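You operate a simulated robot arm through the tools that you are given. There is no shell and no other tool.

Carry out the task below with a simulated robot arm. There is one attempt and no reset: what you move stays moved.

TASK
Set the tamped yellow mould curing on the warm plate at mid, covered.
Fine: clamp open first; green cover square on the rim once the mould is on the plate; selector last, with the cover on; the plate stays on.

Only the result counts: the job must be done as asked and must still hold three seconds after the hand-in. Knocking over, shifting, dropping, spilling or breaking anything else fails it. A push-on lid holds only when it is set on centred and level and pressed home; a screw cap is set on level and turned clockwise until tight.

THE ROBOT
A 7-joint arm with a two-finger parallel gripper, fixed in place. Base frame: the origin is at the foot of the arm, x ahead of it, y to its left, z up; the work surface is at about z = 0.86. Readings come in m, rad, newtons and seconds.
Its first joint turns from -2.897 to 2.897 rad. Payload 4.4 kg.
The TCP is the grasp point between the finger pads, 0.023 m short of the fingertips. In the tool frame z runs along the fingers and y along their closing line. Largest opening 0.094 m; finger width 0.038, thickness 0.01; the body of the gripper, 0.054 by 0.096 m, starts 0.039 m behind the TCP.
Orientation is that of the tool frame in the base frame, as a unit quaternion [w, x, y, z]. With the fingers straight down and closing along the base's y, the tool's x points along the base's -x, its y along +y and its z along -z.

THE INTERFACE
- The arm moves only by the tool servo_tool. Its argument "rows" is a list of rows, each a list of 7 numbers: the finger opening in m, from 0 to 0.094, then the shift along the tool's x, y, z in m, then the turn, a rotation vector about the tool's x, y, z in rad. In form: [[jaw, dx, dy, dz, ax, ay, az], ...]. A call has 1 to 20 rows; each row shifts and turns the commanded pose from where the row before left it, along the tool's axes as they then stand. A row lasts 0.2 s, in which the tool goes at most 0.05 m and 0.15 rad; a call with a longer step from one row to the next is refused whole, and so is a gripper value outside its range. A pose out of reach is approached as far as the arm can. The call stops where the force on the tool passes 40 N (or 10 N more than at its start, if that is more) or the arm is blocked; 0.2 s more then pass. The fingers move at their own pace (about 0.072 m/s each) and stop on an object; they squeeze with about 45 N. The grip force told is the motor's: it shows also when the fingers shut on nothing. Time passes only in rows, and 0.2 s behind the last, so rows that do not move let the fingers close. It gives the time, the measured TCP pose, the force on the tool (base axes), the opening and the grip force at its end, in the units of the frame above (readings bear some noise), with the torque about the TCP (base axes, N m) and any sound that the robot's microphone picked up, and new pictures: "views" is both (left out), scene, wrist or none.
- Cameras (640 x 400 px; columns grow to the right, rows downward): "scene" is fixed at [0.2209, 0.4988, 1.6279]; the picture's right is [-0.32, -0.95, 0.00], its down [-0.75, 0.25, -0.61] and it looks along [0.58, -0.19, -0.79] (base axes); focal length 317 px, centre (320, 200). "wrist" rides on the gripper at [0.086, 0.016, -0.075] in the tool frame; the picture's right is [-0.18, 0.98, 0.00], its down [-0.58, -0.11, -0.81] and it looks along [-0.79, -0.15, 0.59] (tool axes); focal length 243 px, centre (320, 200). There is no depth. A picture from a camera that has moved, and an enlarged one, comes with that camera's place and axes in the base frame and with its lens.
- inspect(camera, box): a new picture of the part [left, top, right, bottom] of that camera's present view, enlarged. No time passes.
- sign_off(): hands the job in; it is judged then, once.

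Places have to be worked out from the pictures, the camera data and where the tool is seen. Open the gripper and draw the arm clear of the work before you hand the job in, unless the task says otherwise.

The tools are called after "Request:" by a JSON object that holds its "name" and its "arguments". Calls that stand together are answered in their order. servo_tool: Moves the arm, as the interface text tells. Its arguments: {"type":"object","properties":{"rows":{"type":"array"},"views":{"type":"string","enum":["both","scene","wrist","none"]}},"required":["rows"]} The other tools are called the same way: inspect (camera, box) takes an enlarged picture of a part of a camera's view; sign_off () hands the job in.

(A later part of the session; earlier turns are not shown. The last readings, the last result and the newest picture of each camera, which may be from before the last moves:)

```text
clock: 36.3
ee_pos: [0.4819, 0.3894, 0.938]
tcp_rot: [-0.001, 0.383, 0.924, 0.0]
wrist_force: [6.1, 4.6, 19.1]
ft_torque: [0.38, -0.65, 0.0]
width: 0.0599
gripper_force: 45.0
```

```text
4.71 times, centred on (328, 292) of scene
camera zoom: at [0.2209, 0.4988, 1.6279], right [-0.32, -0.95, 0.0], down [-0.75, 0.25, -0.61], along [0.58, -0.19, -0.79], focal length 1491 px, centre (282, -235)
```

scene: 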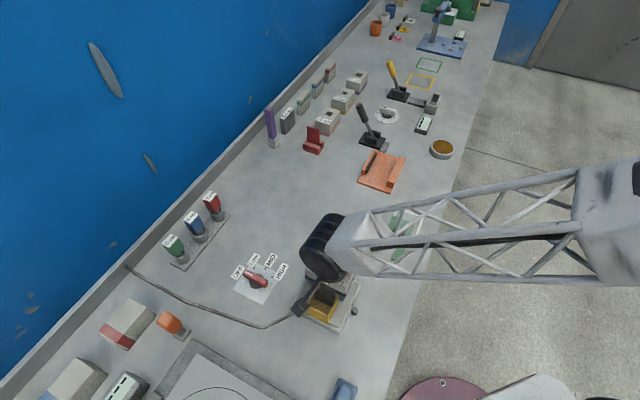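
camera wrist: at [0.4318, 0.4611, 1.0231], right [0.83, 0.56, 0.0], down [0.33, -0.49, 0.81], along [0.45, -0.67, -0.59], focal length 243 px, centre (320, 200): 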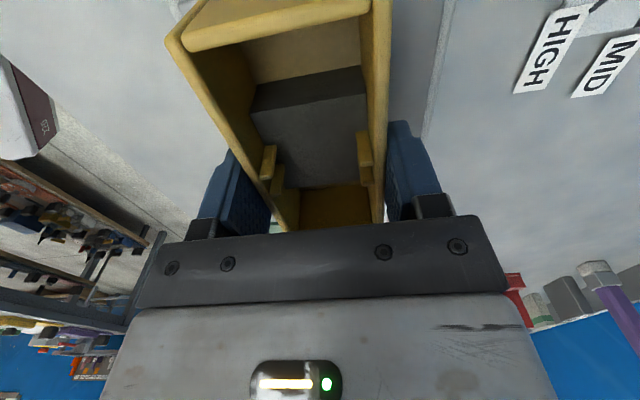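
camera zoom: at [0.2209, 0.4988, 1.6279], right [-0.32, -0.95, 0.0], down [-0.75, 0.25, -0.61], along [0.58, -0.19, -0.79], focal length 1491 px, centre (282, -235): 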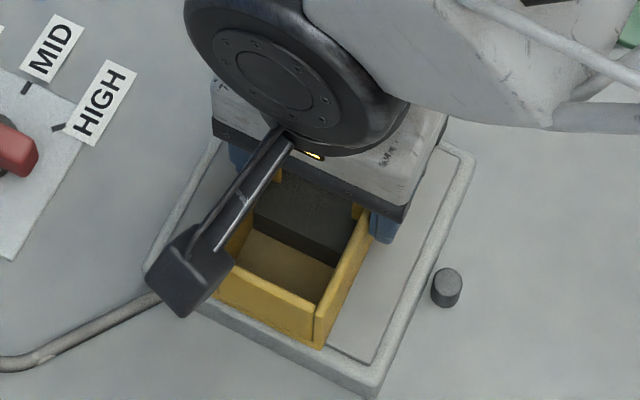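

The mould sits centred on the plate (equal small overhang of the inner square at both ends). I relieve the remaining load and open the fingers gradually.

Request:
{"name": "servo_tool", "arguments": {"rows": [[0.0, 0, 0, -0.0006, 0, 0, 0], [0.0, 0, 0, 0, 0, 0, 0], [0.06, 0, 0, 0, 0, 0, 0], [0.063, 0, 0, 0, 0, 0, 0], [0.067, 0, 0, 0, 0, 0, 0], [0.075, 0, 0, 0, 0, 0, 0], [0.085, 0, 0, 0, 0, 0, 0], [0.094, 0, 0, 0, 0, 0, 0], [0.094, 0, 0, 0, 0, 0, 0]]}}

Request:
{"name": "inspect", "arguments": {"camera": "wrist", "box": [160, 0, 480, 240]}}

Request:
{"name": "inspect", "arguments": {"camera": "scene", "box": [280, 250, 376, 335]}}

```text
clock: 38.3
ee_pos: [0.482, 0.3894, 0.9415]
tcp_rot: [0.0, 0.383, 0.924, 0.0]
wrist_force: [-0.3, -0.2, -0.5]
ft_torque: [0.05, 0.01, -0.01]
width: 0.0939
gripper_force: 0.0
camera wrist: at [0.4313, 0.4626, 1.015], right [0.83, 0.56, 0.0], down [0.33, -0.49, 0.81], along [0.45, -0.67, -0.59], focal length 243 px, centre (320, 200)
```

scene: 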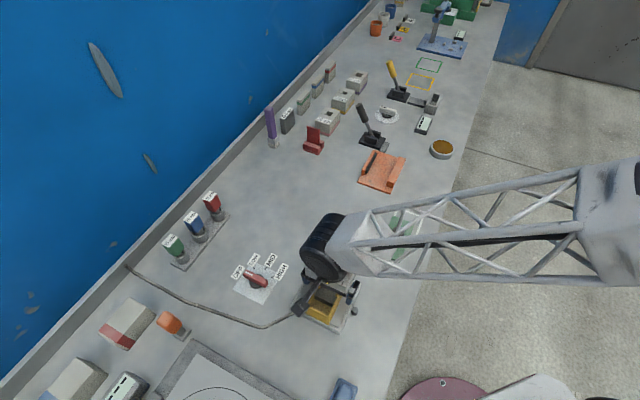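
wrist: 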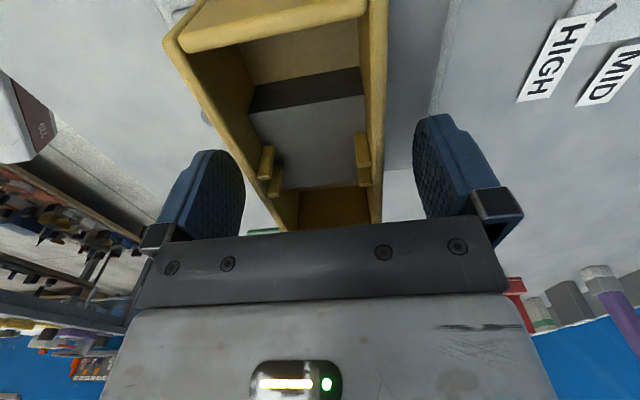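

```text
1.67 times, centred on (320, 120) of wrist
camera zoom: at [0.4313, 0.4626, 1.015], right [0.83, 0.56, 0.0], down [0.33, -0.49, 0.81], along [0.45, -0.67, -0.59], focal length 404 px, centre (320, 333)
```

zoom: 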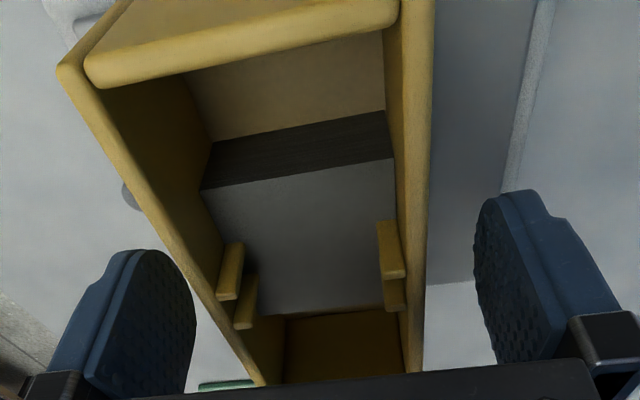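

```text
4.71 times, centred on (328, 292) of scene
camera zoom: at [0.2209, 0.4988, 1.6279], right [-0.32, -0.95, 0.0], down [-0.75, 0.25, -0.61], along [0.58, -0.19, -0.79], focal length 1491 px, centre (282, -235)
```

zoom: 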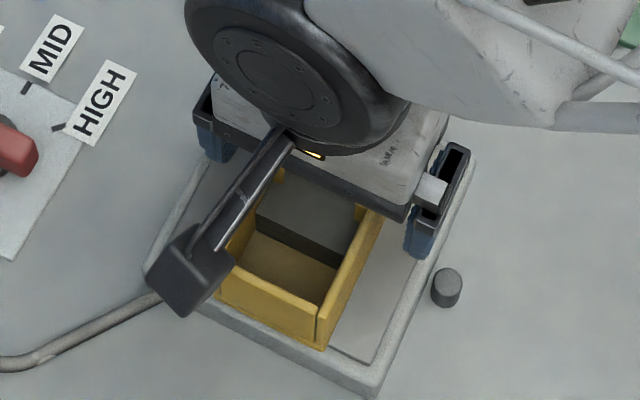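

Released; the mould stands on the plate. I raise straight up, clear of it, and take a full view from above to measure its rim.

Request:
{"name": "servo_tool", "arguments": {"rows": [[0.094, 0, 0.002, -0.01, 0, 0, 0], [0.094, 0, 0, -0.03, 0, 0, 0], [0.094, 0, 0, -0.03, 0, 0, 0], [0.094, 0.03, 0, -0.02, 0, 0, 0], [0.094, 0.04, 0, -0.02, 0, 0, 0], [0.094, 0.04, 0, -0.02, 0, 0, 0], [0.094, 0, 0, 0, 0, 0, 0]]}}

Request:
{"name": "inspect", "arguments": {"camera": "wrist", "box": [200, 0, 440, 200]}}

Request:
{"name": "inspect", "arguments": {"camera": "scene", "box": [280, 250, 376, 335]}}

```text
clock: 39.9
ee_pos: [0.4048, 0.4656, 1.0705]
tcp_rot: [-0.001, 0.384, 0.923, 0.0]
wrist_force: [0.3, -1.1, 0.1]
ft_torque: [-0.01, 0.02, -0.01]
width: 0.0939
gripper_force: 0.0
camera wrist: at [0.355, 0.539, 1.1446], right [0.83, 0.56, 0.0], down [0.33, -0.49, 0.81], along [0.45, -0.67, -0.59], focal length 243 px, centre (320, 200)
```

scene: 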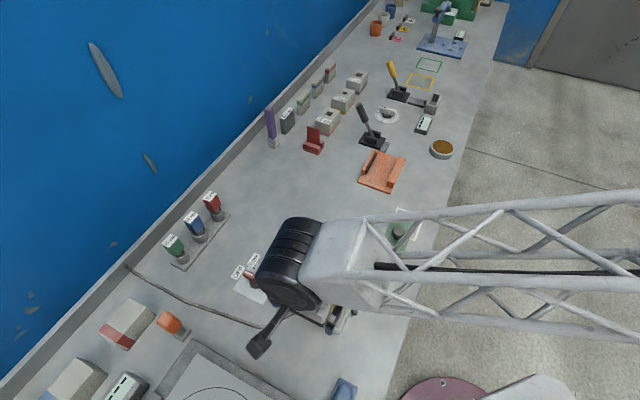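
wrist: 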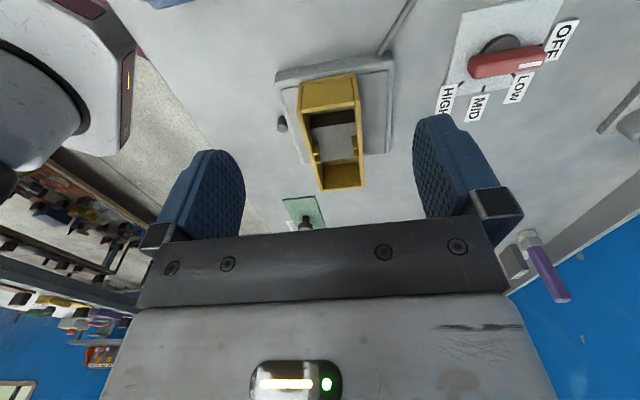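

```text
2.00 times, centred on (320, 100) of wrist
camera zoom: at [0.355, 0.539, 1.1446], right [0.83, 0.56, 0.0], down [0.33, -0.49, 0.81], along [0.45, -0.67, -0.59], focal length 485 px, centre (320, 400)
```

zoom: 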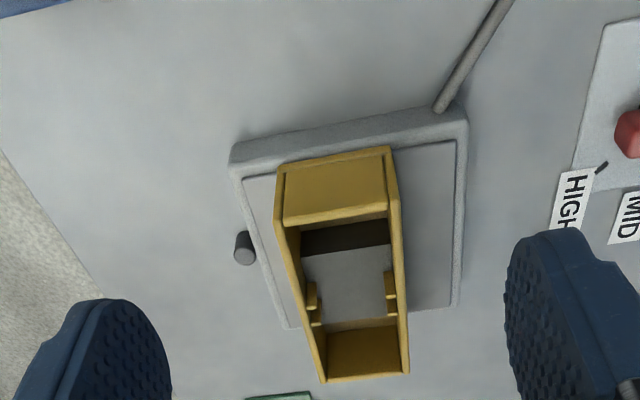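

```text
4.71 times, centred on (328, 292) of scene
camera zoom: at [0.2209, 0.4988, 1.6279], right [-0.32, -0.95, 0.0], down [-0.75, 0.25, -0.61], along [0.58, -0.19, -0.79], focal length 1491 px, centre (282, -235)
```

zoom: 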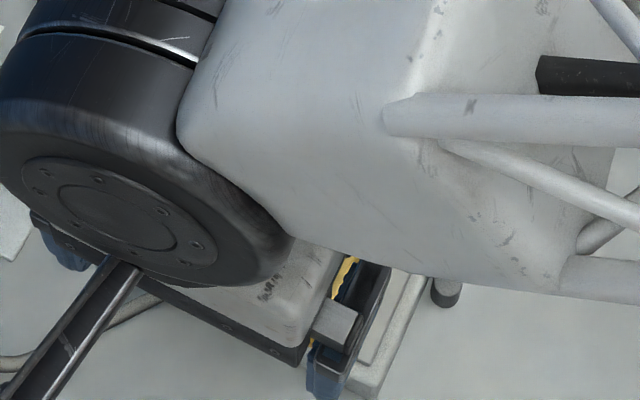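

The mould stands square on the plate, centre ≈(0.4805, 0.388), rim ≈0.94, length 0.1225. Next I move to view the green cover and its knob.

Request:
{"name": "servo_tool", "arguments": {"rows": [[0.094, -0.02, -0.008, 0, 0, 0, 0], [0.094, -0.034, -0.013, 0, 0, 0, 0], [0.094, -0.034, -0.013, 0, 0, 0, 0], [0.094, -0.034, -0.013, 0, 0, 0, 0], [0.094, -0.034, -0.013, 0, 0, 0, 0], [0.094, -0.034, -0.013, 0, 0, 0, 0], [0.094, -0.03, -0.012, 0.01, 0, 0, 0], [0.094, -0.017, -0.006, 0.03, 0, 0, 0], [0.094, 0, 0, 0, 0, 0, 0]]}}

Request:
{"name": "inspect", "arguments": {"camera": "wrist", "box": [200, 0, 440, 200]}}

Request:
{"name": "inspect", "arguments": {"camera": "scene", "box": [280, 240, 376, 335]}}

```text
clock: 41.9
ee_pos: [0.5056, 0.2367, 1.0291]
tcp_rot: [0.0, 0.384, 0.923, 0.0]
wrist_force: [0.4, -0.4, 0.4]
ft_torque: [-0.01, -0.04, 0.01]
width: 0.0939
gripper_force: 0.1
camera wrist: at [0.4562, 0.3099, 1.1022], right [0.83, 0.56, 0.0], down [0.33, -0.49, 0.81], along [0.45, -0.67, -0.59], focal length 243 px, centre (320, 200)
```

scene: 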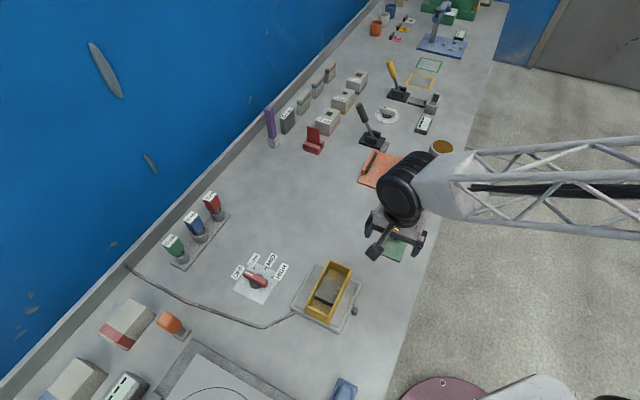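
wrist: 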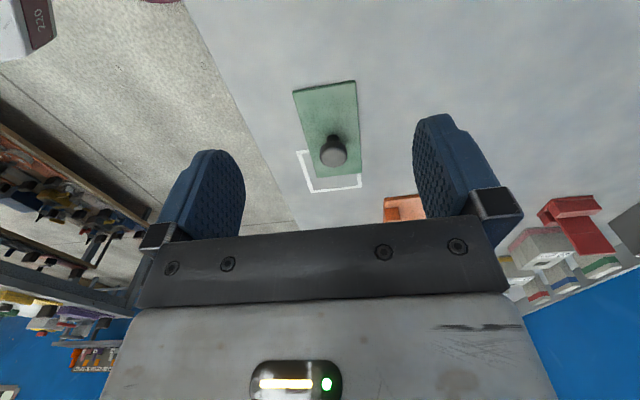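

```text
2.00 times, centred on (320, 100) of wrist
camera zoom: at [0.4562, 0.3099, 1.1022], right [0.83, 0.56, 0.0], down [0.33, -0.49, 0.81], along [0.45, -0.67, -0.59], focal length 485 px, centre (320, 400)
```

zoom: 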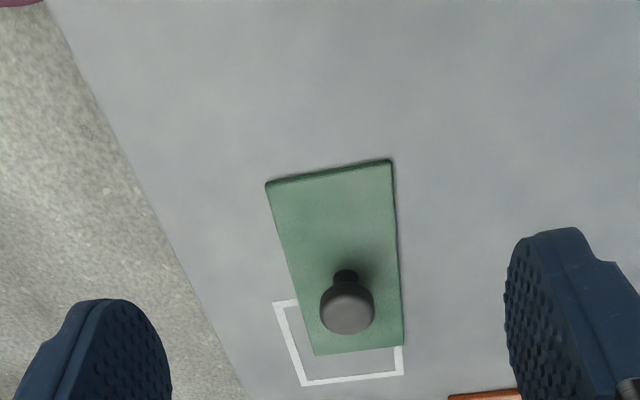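

```text
4.21 times, centred on (328, 288) of scene
camera zoom: at [0.2209, 0.4988, 1.6279], right [-0.32, -0.95, 0.0], down [-0.75, 0.25, -0.61], along [0.58, -0.19, -0.79], focal length 1334 px, centre (286, -168)
```

zoom: 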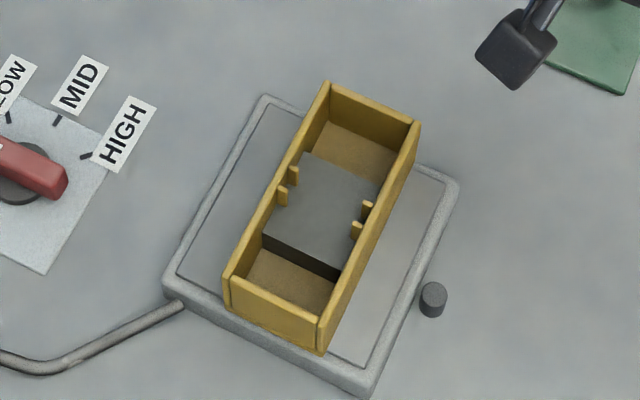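

Cover: ≈0.135×0.064 m, centre at tool offset (-0.111, -0.005), square with the tool; its knob is at the centre with head Ø≈0.032 around z≈0.895. I move above the knob and look before descending.

Request:
{"name": "servo_tool", "arguments": {"rows": [[0.094, -0.03, -0.001, 0, 0, 0, 0], [0.094, -0.03, -0.002, 0, 0, 0, 0], [0.094, -0.03, -0.001, 0, 0, 0, 0], [0.094, -0.021, -0.001, 0.01, 0, 0, 0], [0.094, 0, 0, 0.03, 0, 0, 0], [0.094, 0, 0, 0.02, 0, 0, 0], [0.094, 0, 0, 0, 0, 0, 0]]}}

Request:
{"name": "inspect", "arguments": {"camera": "wrist", "box": [200, 0, 440, 200]}}

Request:
{"name": "inspect", "arguments": {"camera": "scene", "box": [360, 180, 440, 270]}}

```text
clock: 43.5
ee_pos: [0.5819, 0.1525, 0.9686]
tcp_rot: [0.0, 0.383, 0.924, 0.001]
wrist_force: [0.3, -0.8, 0.1]
ft_torque: [0.0, -0.01, 0.01]
width: 0.094
gripper_force: 0.1
camera wrist: at [0.5327, 0.2261, 1.0443], right [0.83, 0.56, 0.0], down [0.33, -0.49, 0.81], along [0.45, -0.67, -0.59], focal length 243 px, centre (320, 200)
```

scene: 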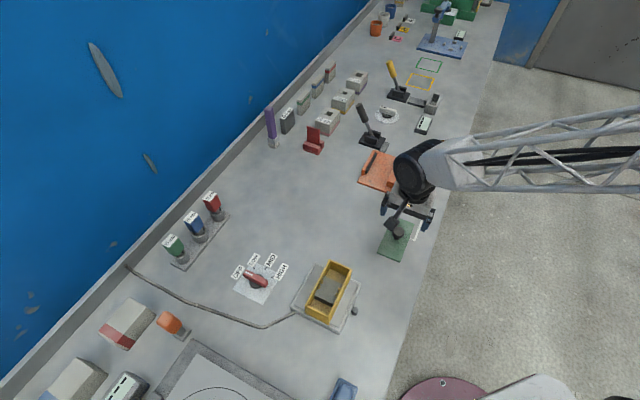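
wrist: 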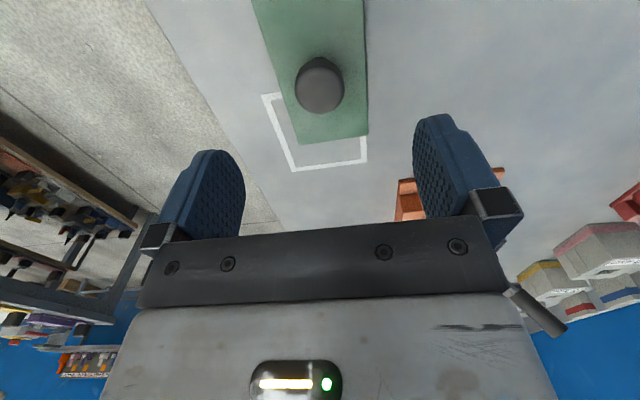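

```text
2.00 times, centred on (320, 100) of wrist
camera zoom: at [0.5327, 0.2261, 1.0443], right [0.83, 0.56, 0.0], down [0.33, -0.49, 0.81], along [0.45, -0.67, -0.59], focal length 485 px, centre (320, 400)
```

zoom: 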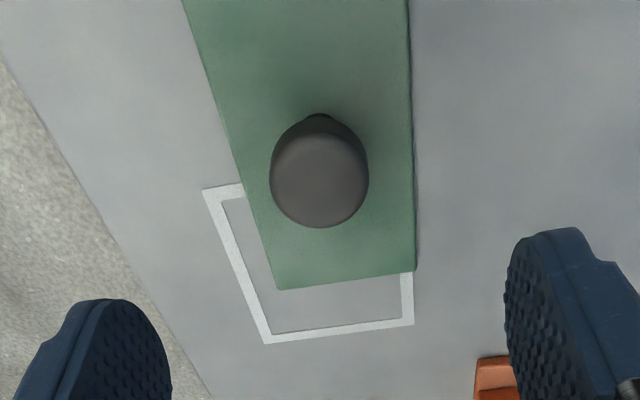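

```text
4.44 times, centred on (400, 225) of scene
camera zoom: at [0.2209, 0.4988, 1.6279], right [-0.32, -0.95, 0.0], down [-0.75, 0.25, -0.61], along [0.58, -0.19, -0.79], focal length 1408 px, centre (-36, 89)
```

zoom: 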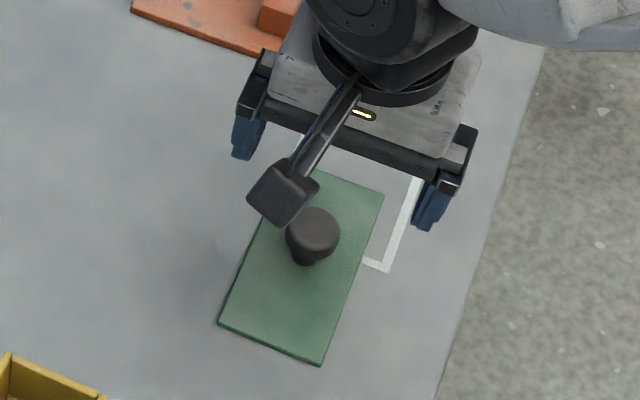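

Triangulating the knob head from both views puts it at z≈0.895, offset (+6, +1..2) mm from the tool. I correct, descend so the pads span the head, and check.

Request:
{"name": "servo_tool", "arguments": {"rows": [[0.094, 0.003, 0.0007, 0.01, 0, 0, 0], [0.094, 0.003, 0.0006, 0.02, 0, 0, 0], [0.094, 0, 0, 0.02, 0, 0, 0], [0.094, 0, 0, 0.012, 0, 0, 0], [0.094, 0, 0, 0.0096, 0, 0, 0], [0.094, 0, 0, 0, 0, 0, 0]]}}

Request:
{"name": "inspect", "arguments": {"camera": "wrist", "box": [160, 0, 480, 240]}}

Request:
{"name": "inspect", "arguments": {"camera": "scene", "box": [360, 190, 440, 270]}}

```text
clock: 44.9
ee_pos: [0.5812, 0.1576, 0.8989]
tcp_rot: [0.0, 0.383, 0.924, 0.001]
wrist_force: [-0.1, 0.7, 0.0]
ft_torque: [0.0, 0.01, -0.03]
width: 0.0942
gripper_force: 0.0
camera wrist: at [0.5311, 0.2317, 0.9743], right [0.83, 0.56, 0.0], down [0.33, -0.49, 0.81], along [0.45, -0.67, -0.59], focal length 243 px, centre (320, 200)
```

scene: 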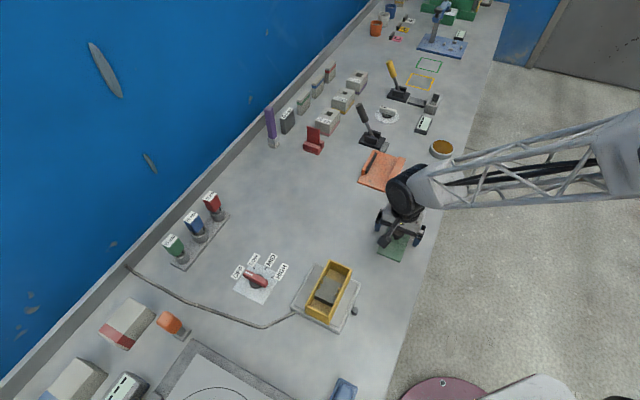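
wrist: 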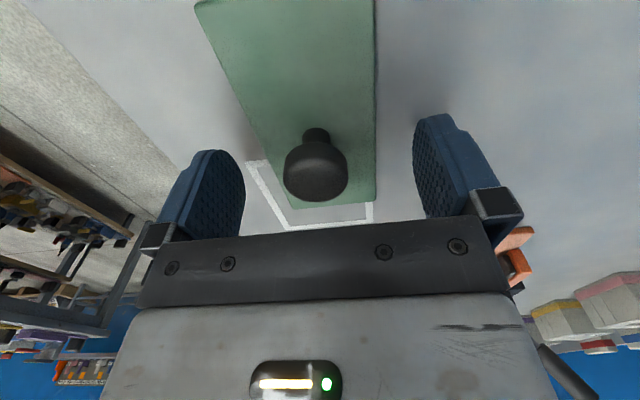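

```text
1.67 times, centred on (320, 120) of wrist
camera zoom: at [0.5311, 0.2317, 0.9743], right [0.83, 0.56, 0.0], down [0.33, -0.49, 0.81], along [0.45, -0.67, -0.59], focal length 404 px, centre (320, 333)
```

zoom: 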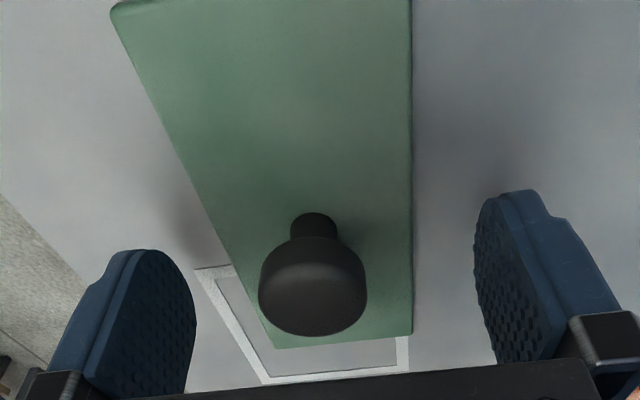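

```text
5.00 times, centred on (400, 230) of scene
camera zoom: at [0.2209, 0.4988, 1.6279], right [-0.32, -0.95, 0.0], down [-0.75, 0.25, -0.61], along [0.58, -0.19, -0.79], focal length 1584 px, centre (-80, 50)
```

zoom: 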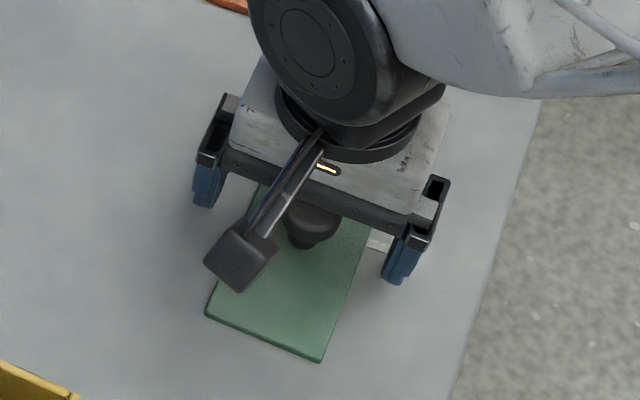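

The knob head is between the pads, within ~2 mm of centre. I centre it and close gently.

Request:
{"name": "servo_tool", "arguments": {"rows": [[0.08, 0, -0.0015, 0, 0, 0, 0], [0.06, 0, 0, 0, 0, 0, 0], [0.048, 0, 0, 0, 0, 0, 0], [0.04, 0, 0, 0, 0, 0, 0], [0.036, 0, 0, 0, 0, 0, 0], [0.033, 0, 0, 0, 0, 0, 0], [0.03, 0, 0, 0, 0, 0, 0], [0.02, 0, 0, 0, 0, 0, 0], [0.0, 0, 0, 0, 0, 0, 0], [0.0, 0, 0, 0, 0, 0, 0]]}}

Request:
{"name": "inspect", "arguments": {"camera": "wrist", "box": [160, 0, 480, 240]}}

```text
clock: 47.1
ee_pos: [0.5791, 0.1574, 0.9006]
tcp_rot: [-0.001, 0.383, 0.924, 0.0]
wrist_force: [0.5, 0.1, -0.8]
ft_torque: [-0.01, 0.01, -0.02]
width: 0.0304
gripper_force: 45.3
camera wrist: at [0.5292, 0.2303, 0.9744], right [0.83, 0.56, 0.0], down [0.33, -0.49, 0.81], along [0.45, -0.67, -0.59], focal length 243 px, centre (320, 200)
```

scene: 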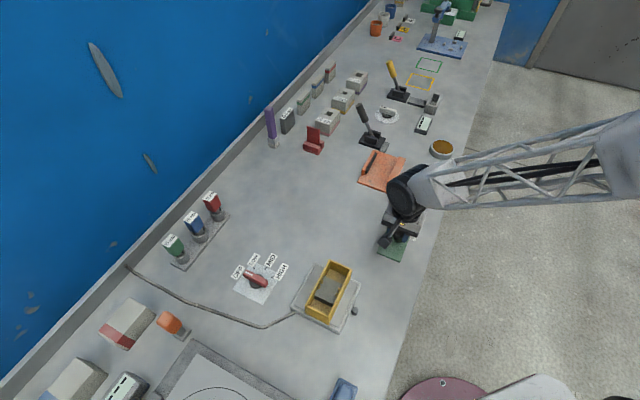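
wrist: 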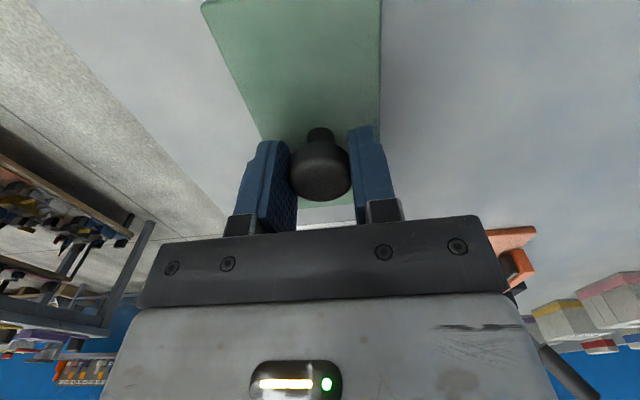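

```text
1.67 times, centred on (320, 120) of wrist
camera zoom: at [0.5292, 0.2303, 0.9744], right [0.83, 0.56, 0.0], down [0.33, -0.49, 0.81], along [0.45, -0.67, -0.59], focal length 404 px, centre (320, 333)
```

zoom: 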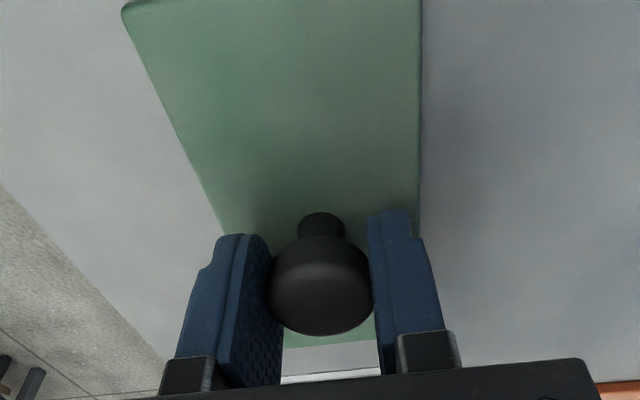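

Knob gripped (0.0304, 45 N). I lift slowly and check that the cover comes up level.

Request:
{"name": "servo_tool", "arguments": {"rows": [[0.0, 0, 0, -0.002, 0, 0, 0], [0.0, 0, 0, -0.004, 0, 0, 0], [0.0, 0, 0, -0.006, 0, 0, 0], [0.0, 0, 0, -0.008, 0, 0, 0], [0.0, 0, 0, -0.01, 0, 0, 0], [0.0, 0, 0, -0.01, 0, 0, 0], [0.0, 0, 0, -0.006, 0, 0, 0], [0.0, 0, 0, -0.003, 0, 0, 0], [0.0, 0, 0, 0, 0, 0, 0]]}}

Request:
{"name": "inspect", "arguments": {"camera": "wrist", "box": [160, 0, 480, 240]}}

Request:
{"name": "inspect", "arguments": {"camera": "scene", "box": [360, 190, 440, 270]}}

```text
clock: 49.1
ee_pos: [0.5778, 0.1556, 0.9465]
tcp_rot: [-0.001, 0.383, 0.924, 0.001]
wrist_force: [-0.5, 0.6, -0.4]
ft_torque: [0.03, 0.0, -0.02]
width: 0.0303
gripper_force: 45.1
camera wrist: at [0.5288, 0.2304, 1.0217], right [0.83, 0.56, 0.0], down [0.33, -0.49, 0.81], along [0.45, -0.67, -0.59], focal length 243 px, centre (320, 200)
```

scene: 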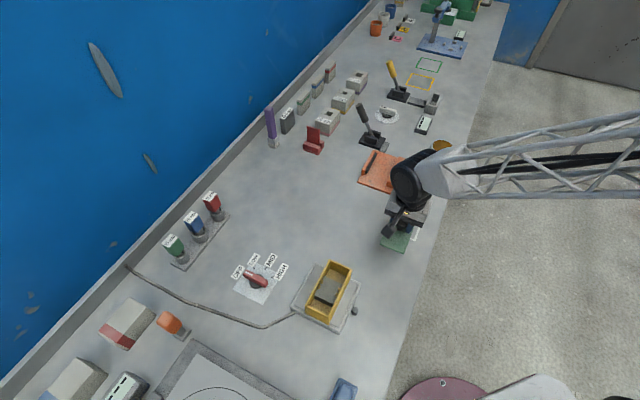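
wrist: 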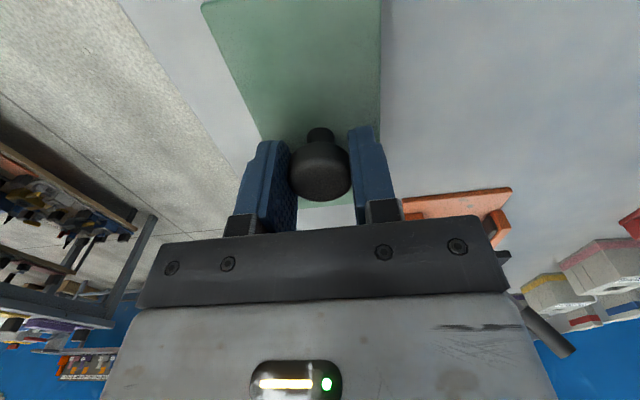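

```text
1.67 times, centred on (320, 120) of wrist
camera zoom: at [0.5288, 0.2304, 1.0217], right [0.83, 0.56, 0.0], down [0.33, -0.49, 0.81], along [0.45, -0.67, -0.59], focal length 404 px, centre (320, 333)
```

zoom: 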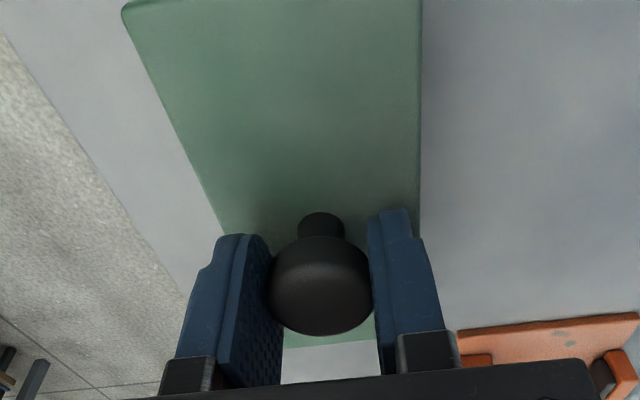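

```text
5.00 times, centred on (400, 230) of scene
camera zoom: at [0.2209, 0.4988, 1.6279], right [-0.32, -0.95, 0.0], down [-0.75, 0.25, -0.61], along [0.58, -0.19, -0.79], focal length 1584 px, centre (-80, 50)
```

zoom: 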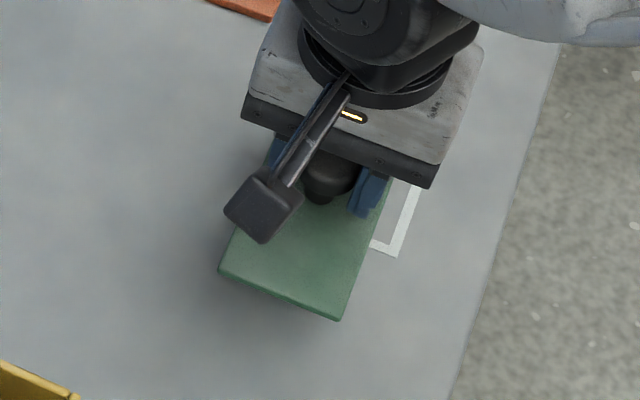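

The cover hangs level and unchanged in the grip. Correcting my wrist-view estimate by the known bias at the cover's pick-up, the mould centre is ≈(0.480, 0.390); I raise and carry the cover above it.

Request:
{"name": "servo_tool", "arguments": {"rows": [[0.0, 0, 0, -0.012, 0, 0, 0], [0.0, 0, 0, -0.024, 0, 0, 0], [0.0, 0, 0, -0.024, 0, 0, 0], [0.0, 0, 0, -0.018, 0, 0, 0], [0.0, 0.0135, 0.0055, -0.006, 0, 0, 0], [0.0, 0.0235, 0.0096, 0, 0, 0, 0], [0.0, 0.0275, 0.0113, 0, 0, 0, 0], [0.0, 0.0275, 0.0113, 0, 0, 0, 0], [0.0, 0.0275, 0.0113, 0, 0, 0, 0], [0.0, 0.0275, 0.0113, 0, 0, 0, 0], [0.0, 0.0275, 0.0113, 0, 0, 0, 0], [0.0, 0.0275, 0.0113, 0, 0, 0, 0], [0.0, 0.02, 0.0082, 0, 0, 0, 0], [0.0, 0.0134, 0.0053, 0, 0, 0, 0], [0.0, 0, 0, 0, 0, 0, 0]]}}

Request:
{"name": "inspect", "arguments": {"camera": "scene", "box": [280, 240, 376, 335]}}

Request:
{"name": "inspect", "arguments": {"camera": "wrist", "box": [160, 0, 480, 240]}}

```text
clock: 52.3
ee_pos: [0.4792, 0.3934, 1.031]
tcp_rot: [-0.002, 0.384, 0.923, 0.001]
wrist_force: [-0.2, -0.1, -1.7]
ft_torque: [0.0, 0.0, 0.01]
width: 0.0301
gripper_force: 44.7
camera wrist: at [0.4295, 0.4671, 1.1056], right [0.83, 0.56, 0.0], down [0.33, -0.49, 0.81], along [0.45, -0.67, -0.59], focal length 243 px, centre (320, 200)
```

scene: 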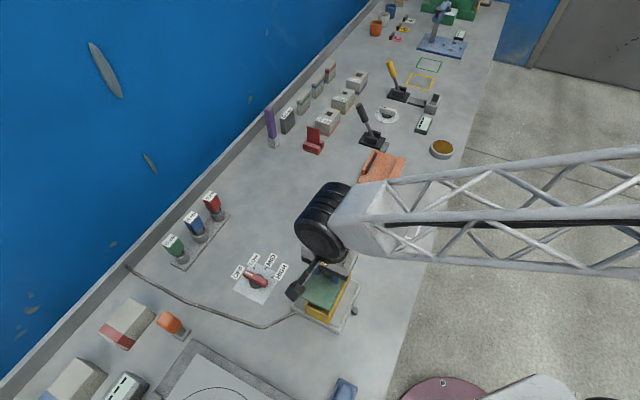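
wrist: 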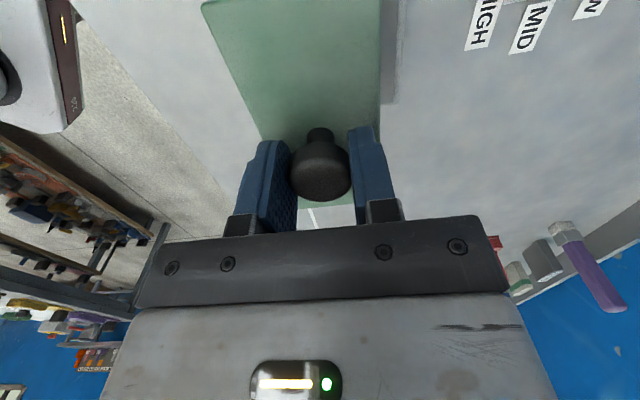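

```text
4.21 times, centred on (328, 288) of scene
camera zoom: at [0.2209, 0.4988, 1.6279], right [-0.32, -0.95, 0.0], down [-0.75, 0.25, -0.61], along [0.58, -0.19, -0.79], focal length 1334 px, centre (286, -168)
```

zoom: 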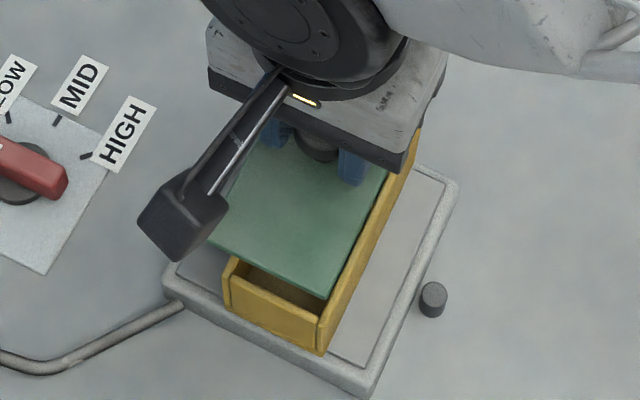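

```text
1.67 times, centred on (320, 120) of wrist
camera zoom: at [0.4295, 0.4671, 1.1056], right [0.83, 0.56, 0.0], down [0.33, -0.49, 0.81], along [0.45, -0.67, -0.59], focal length 404 px, centre (320, 333)
```

zoom: 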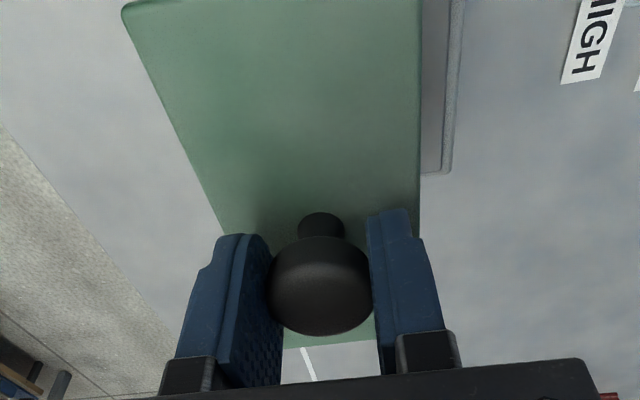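

The cover is above the mould; the scene view suggests it should go a few mm toward the near end and wall. I zoom on the near corners of cover and mould to measure precisely.

Request:
{"name": "inspect", "arguments": {"camera": "scene", "box": [300, 292, 348, 326]}}

Request:
{"name": "inspect", "arguments": {"camera": "scene", "box": [330, 265, 360, 320]}}

```text
11.76 times, centred on (324, 309) of scene
camera zoom: at [0.2209, 0.4988, 1.6279], right [-0.32, -0.95, 0.0], down [-0.75, 0.25, -0.61], along [0.58, -0.19, -0.79], focal length 3727 px, centre (273, -1082)
```

zoom: 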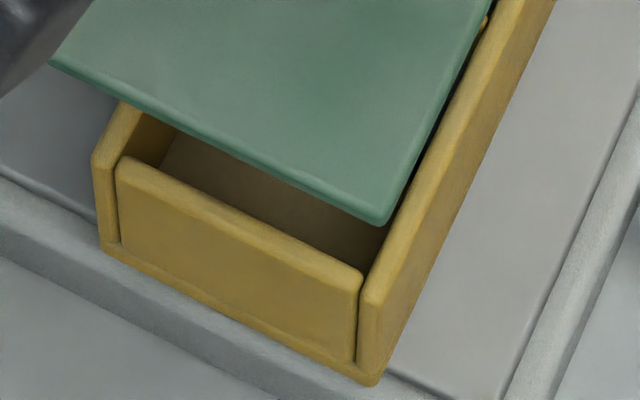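

```text
7.27 times, centred on (345, 292) of scene
camera zoom: at [0.2209, 0.4988, 1.6279], right [-0.32, -0.95, 0.0], down [-0.75, 0.25, -0.61], along [0.58, -0.19, -0.79], focal length 2304 px, centre (138, -473)
```

zoom: 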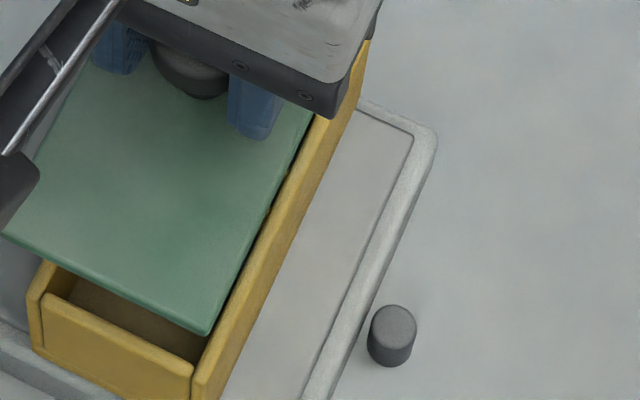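

I need more exact corner picks to judge the cover's yaw relative to the mould, so I zoom tighter on both near corners.

Request:
{"name": "inspect", "arguments": {"camera": "scene", "box": [298, 292, 318, 305]}}

Request:
{"name": "inspect", "arguments": {"camera": "scene", "box": [320, 304, 340, 320]}}

Request:
{"name": "inspect", "arguments": {"camera": "scene", "box": [330, 270, 354, 310]}}

```text
16.00 times, centred on (308, 298) of scene
camera zoom: at [0.2209, 0.4988, 1.6279], right [-0.32, -0.95, 0.0], down [-0.75, 0.25, -0.61], along [0.58, -0.19, -0.79], focal length 5069 px, centre (512, -1376)
```

zoom: 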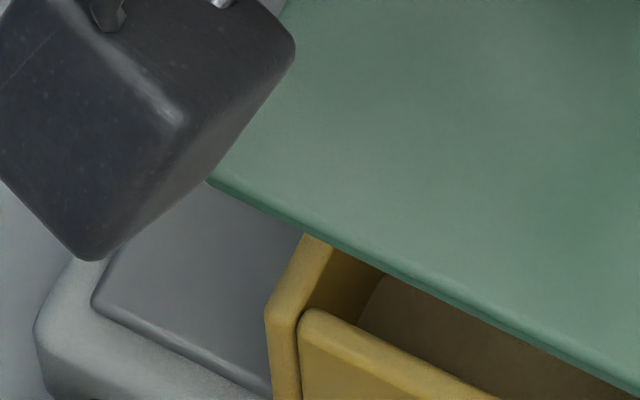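

```text
16.00 times, centred on (330, 312) of scene
camera zoom: at [0.2209, 0.4988, 1.6279], right [-0.32, -0.95, 0.0], down [-0.75, 0.25, -0.61], along [0.58, -0.19, -0.79], focal length 5069 px, centre (160, -1592)
```

zoom: 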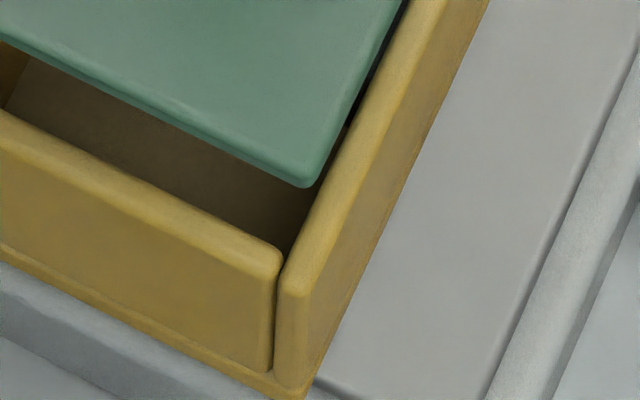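

```text
10.00 times, centred on (342, 290) of scene
camera zoom: at [0.2209, 0.4988, 1.6279], right [-0.32, -0.95, 0.0], down [-0.75, 0.25, -0.61], along [0.58, -0.19, -0.79], focal length 3168 px, centre (100, -700)
```

zoom: 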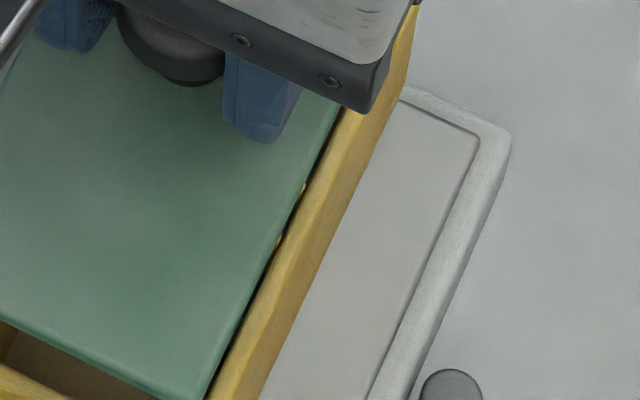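

The near-left corner was hidden behind the camera housing, so the edge slopes actually agree: cover and mould are parallel within ~0.7°. The cover should shift ~3 mm toward the near end and ~1 mm to the front; I apply this and lower to ~10 mm above the rim.

Request:
{"name": "servo_tool", "arguments": {"rows": [[0.0, 0.0016, -0.0005, 0.004, 0, 0, 0], [0.0, 0.0016, -0.0005, 0.008, 0, 0, 0], [0.0, 0, 0, 0.01, 0, 0, 0], [0.0, 0, 0, 0.01, 0, 0, 0], [0.0, 0, 0, 0.006, 0, 0, 0], [0.0, 0, 0, 0, 0, 0, 0]]}}

Request:
{"name": "inspect", "arguments": {"camera": "scene", "box": [300, 290, 348, 326]}}

Request:
{"name": "inspect", "arguments": {"camera": "scene", "box": [318, 255, 366, 326]}}

Request:
{"name": "inspect", "arguments": {"camera": "wrist", "box": [160, 0, 480, 240]}}

```text
clock: 53.7
ee_pos: [0.4777, 0.3948, 0.9929]
tcp_rot: [-0.001, 0.384, 0.923, 0.001]
wrist_force: [0.3, 0.7, -1.7]
ft_torque: [-0.02, 0.01, 0.0]
width: 0.0304
gripper_force: 45.2
camera wrist: at [0.4273, 0.468, 1.0675], right [0.83, 0.56, 0.0], down [0.33, -0.49, 0.81], along [0.45, -0.67, -0.59], focal length 243 px, centre (320, 200)
```

scene: 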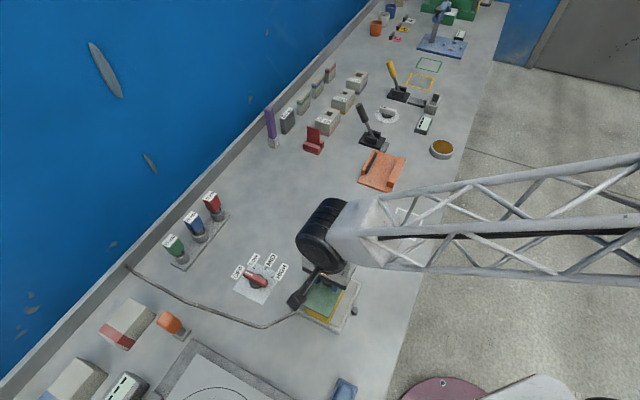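
wrist: 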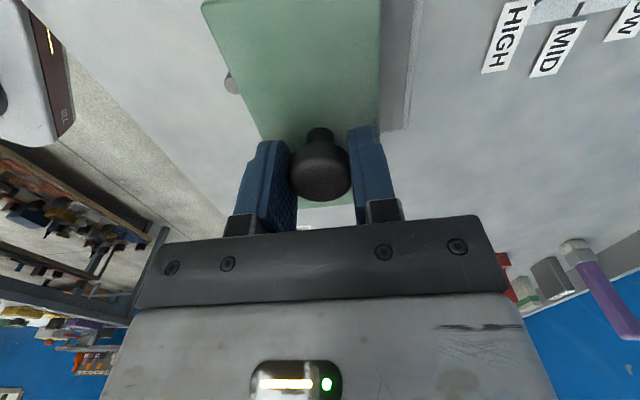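

```text
11.11 times, centred on (324, 308) of scene
camera zoom: at [0.2209, 0.4988, 1.6279], right [-0.32, -0.95, 0.0], down [-0.75, 0.25, -0.61], along [0.58, -0.19, -0.79], focal length 3520 px, centre (276, -1000)
```

zoom: 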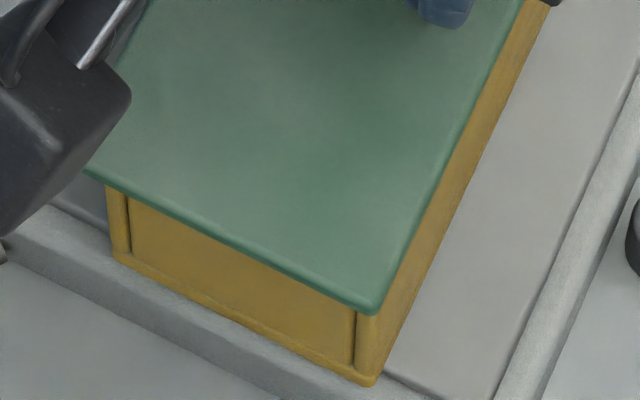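

```text
5.63 times, centred on (342, 290) of scene
camera zoom: at [0.2209, 0.4988, 1.6279], right [-0.32, -0.95, 0.0], down [-0.75, 0.25, -0.61], along [0.58, -0.19, -0.79], focal length 1785 px, centre (196, -310)
```

zoom: 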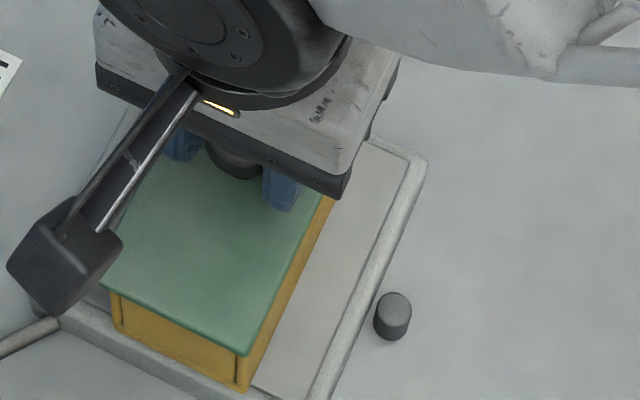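

```text
1.67 times, centred on (320, 120) of wrist
camera zoom: at [0.4273, 0.468, 1.0675], right [0.83, 0.56, 0.0], down [0.33, -0.49, 0.81], along [0.45, -0.67, -0.59], focal length 404 px, centre (320, 333)
```

zoom: 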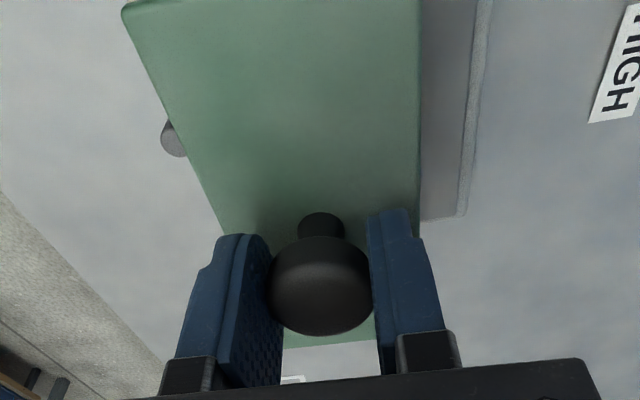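

Overhang is now about 5 mm at the near end and 2.5 mm at the front – nearly ideal (6.5/2). I nudge 1 mm and lower in fine steps until the cover seats.

Request:
{"name": "servo_tool", "arguments": {"rows": [[0.0, 0.001, 0, 0.003, 0, 0, 0], [0.0, 0, 0, 0.002, 0, 0, 0], [0.0, 0, 0, 0.001, 0, 0, 0], [0.0, 0, 0, 0.0007, 0, 0, 0], [0.0, 0, 0, 0.0007, 0, 0, 0], [0.0, 0, 0, 0, 0, 0, 0]], "views": "none"}}

```text
clock: 55.1
ee_pos: [0.4765, 0.3948, 0.9839]
tcp_rot: [-0.001, 0.384, 0.923, 0.001]
wrist_force: [-0.2, -0.2, -1.6]
ft_torque: [-0.01, 0.02, -0.02]
width: 0.03
gripper_force: 44.9
```

Still free-hanging (-1.6 N) at z≈0.984. I continue in 0.6 mm steps.

Request:
{"name": "servo_tool", "arguments": {"rows": [[0.0, 0, 0, 0.0007, 0, 0, 0], [0.0, 0, 0, 0.0007, 0, 0, 0], [0.0, 0, 0, 0.0006, 0, 0, 0], [0.0, 0, 0, 0, 0, 0, 0]], "views": "none"}}

```text
clock: 56.1
ee_pos: [0.4765, 0.3938, 0.9837]
tcp_rot: [-0.001, 0.383, 0.924, 0.001]
wrist_force: [-0.6, 0.9, -1.0]
ft_torque: [-0.01, 0.0, 0.02]
width: 0.03
gripper_force: 44.7
```

Request:
{"name": "servo_tool", "arguments": {"rows": [[0.0, 0, 0, 0.0007, 0, 0, 0], [0.0, 0, 0, 0.0007, 0, 0, 0], [0.0, 0, 0, 0.0006, 0, 0, 0], [0.0, 0, 0, 0, 0, 0, 0]], "views": "scene"}}

Request:
{"name": "inspect", "arguments": {"camera": "scene", "box": [300, 290, 348, 326]}}

```text
clock: 57.1
ee_pos: [0.477, 0.395, 0.9819]
tcp_rot: [-0.001, 0.383, 0.924, 0.001]
wrist_force: [1.6, -5.8, 39.9]
ft_torque: [-0.14, -0.05, -0.02]
width: 0.0306
gripper_force: 45.0
```

scene: 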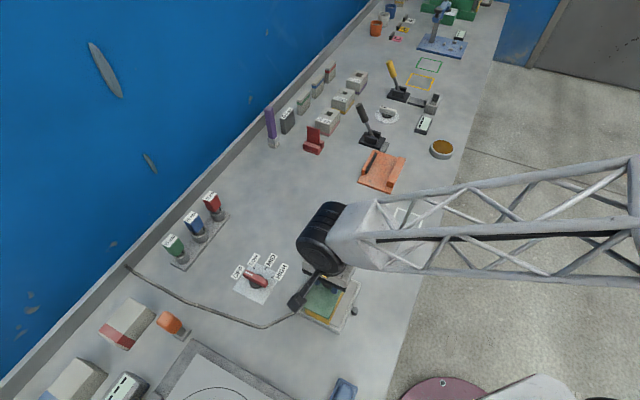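

```text
11.11 times, centred on (324, 308) of scene
camera zoom: at [0.2209, 0.4988, 1.6279], right [-0.32, -0.95, 0.0], down [-0.75, 0.25, -0.61], along [0.58, -0.19, -0.79], focal length 3520 px, centre (276, -1000)
```

zoom: 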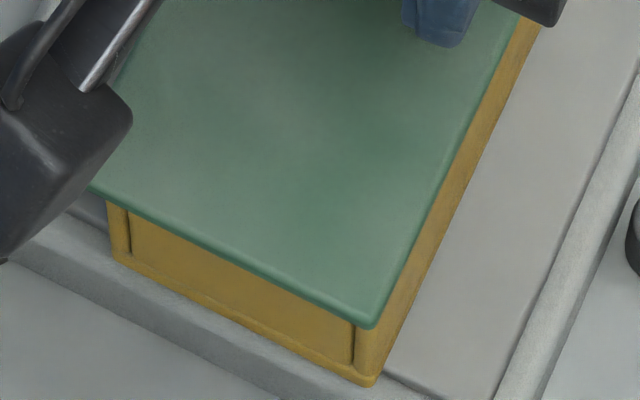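

The cover has seated: 40 N support at TCP z≈0.982, exactly the predicted rim height, and it lies flush and centred. I ease off the load and open the fingers slowly.

Request:
{"name": "servo_tool", "arguments": {"rows": [[0.0, 0, 0, -0.001, 0, 0, 0], [0.0, 0, 0, -0.0006, 0, 0, 0], [0.0, 0, 0, 0, 0, 0, 0]], "views": "none"}}

```text
clock: 57.9
ee_pos: [0.4767, 0.3938, 0.9822]
tcp_rot: [-0.001, 0.384, 0.923, 0.0]
wrist_force: [0.8, 6.1, 16.8]
ft_torque: [0.14, 0.04, -0.02]
width: 0.0303
gripper_force: 45.0
```

Request:
{"name": "servo_tool", "arguments": {"rows": [[0.0, 0, 0, -0.0006, 0, 0, 0], [0.0, 0, 0, 0, 0, 0, 0], [0.031, 0, 0, 0, 0, 0, 0], [0.033, 0, 0, 0, 0, 0, 0], [0.036, 0, 0, 0, 0, 0, 0], [0.042, 0, 0, 0, 0, 0, 0], [0.055, 0, 0, 0, 0, 0, 0], [0.07, 0, 0, 0, 0, 0, 0], [0.07, 0, 0, 0, 0, 0, 0]]}}

Request:
{"name": "inspect", "arguments": {"camera": "scene", "box": [300, 290, 348, 326]}}

Request:
{"name": "inspect", "arguments": {"camera": "wrist", "box": [160, 0, 480, 240]}}

```text
clock: 59.9
ee_pos: [0.4765, 0.3943, 0.9847]
tcp_rot: [-0.001, 0.383, 0.924, 0.0]
wrist_force: [0.2, -0.4, -0.1]
ft_torque: [0.04, -0.02, -0.01]
width: 0.0697
gripper_force: 0.1
camera wrist: at [0.4269, 0.4682, 1.0588], right [0.83, 0.56, 0.0], down [0.33, -0.49, 0.81], along [0.45, -0.67, -0.59], focal length 243 px, centre (320, 200)
```

scene: 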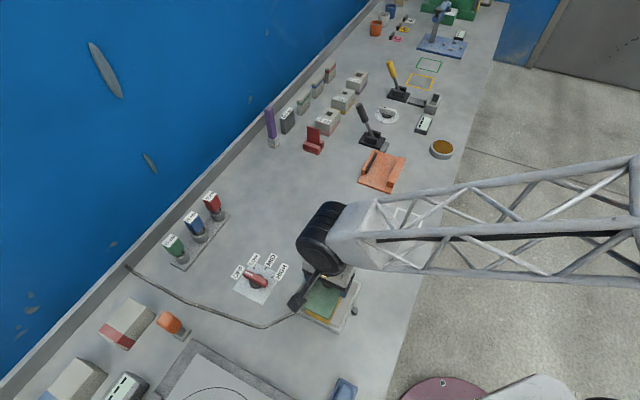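
wrist: 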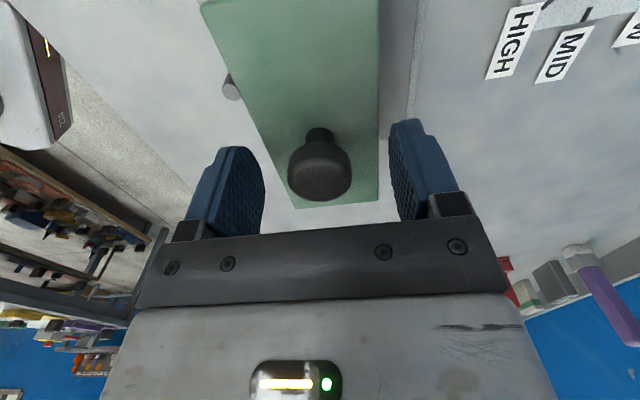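

```text
11.11 times, centred on (324, 308) of scene
camera zoom: at [0.2209, 0.4988, 1.6279], right [-0.32, -0.95, 0.0], down [-0.75, 0.25, -0.61], along [0.58, -0.19, -0.79], focal length 3520 px, centre (276, -1000)
```

zoom: 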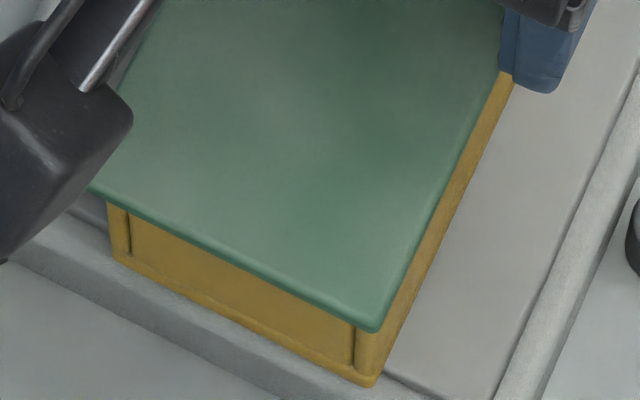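

```text
1.67 times, centred on (320, 120) of wrist
camera zoom: at [0.4269, 0.4682, 1.0588], right [0.83, 0.56, 0.0], down [0.33, -0.49, 0.81], along [0.45, -0.67, -0.59], focal length 404 px, centre (320, 333)
```

zoom: 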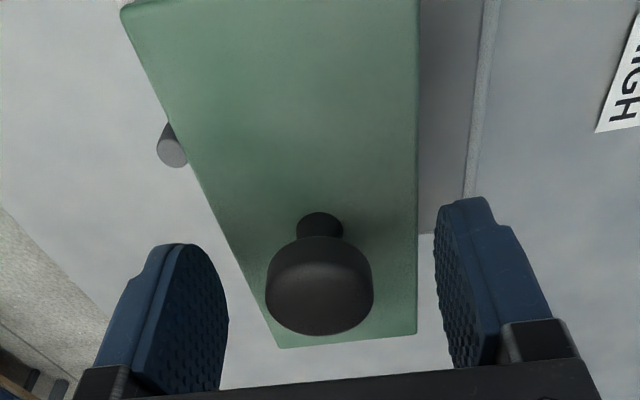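

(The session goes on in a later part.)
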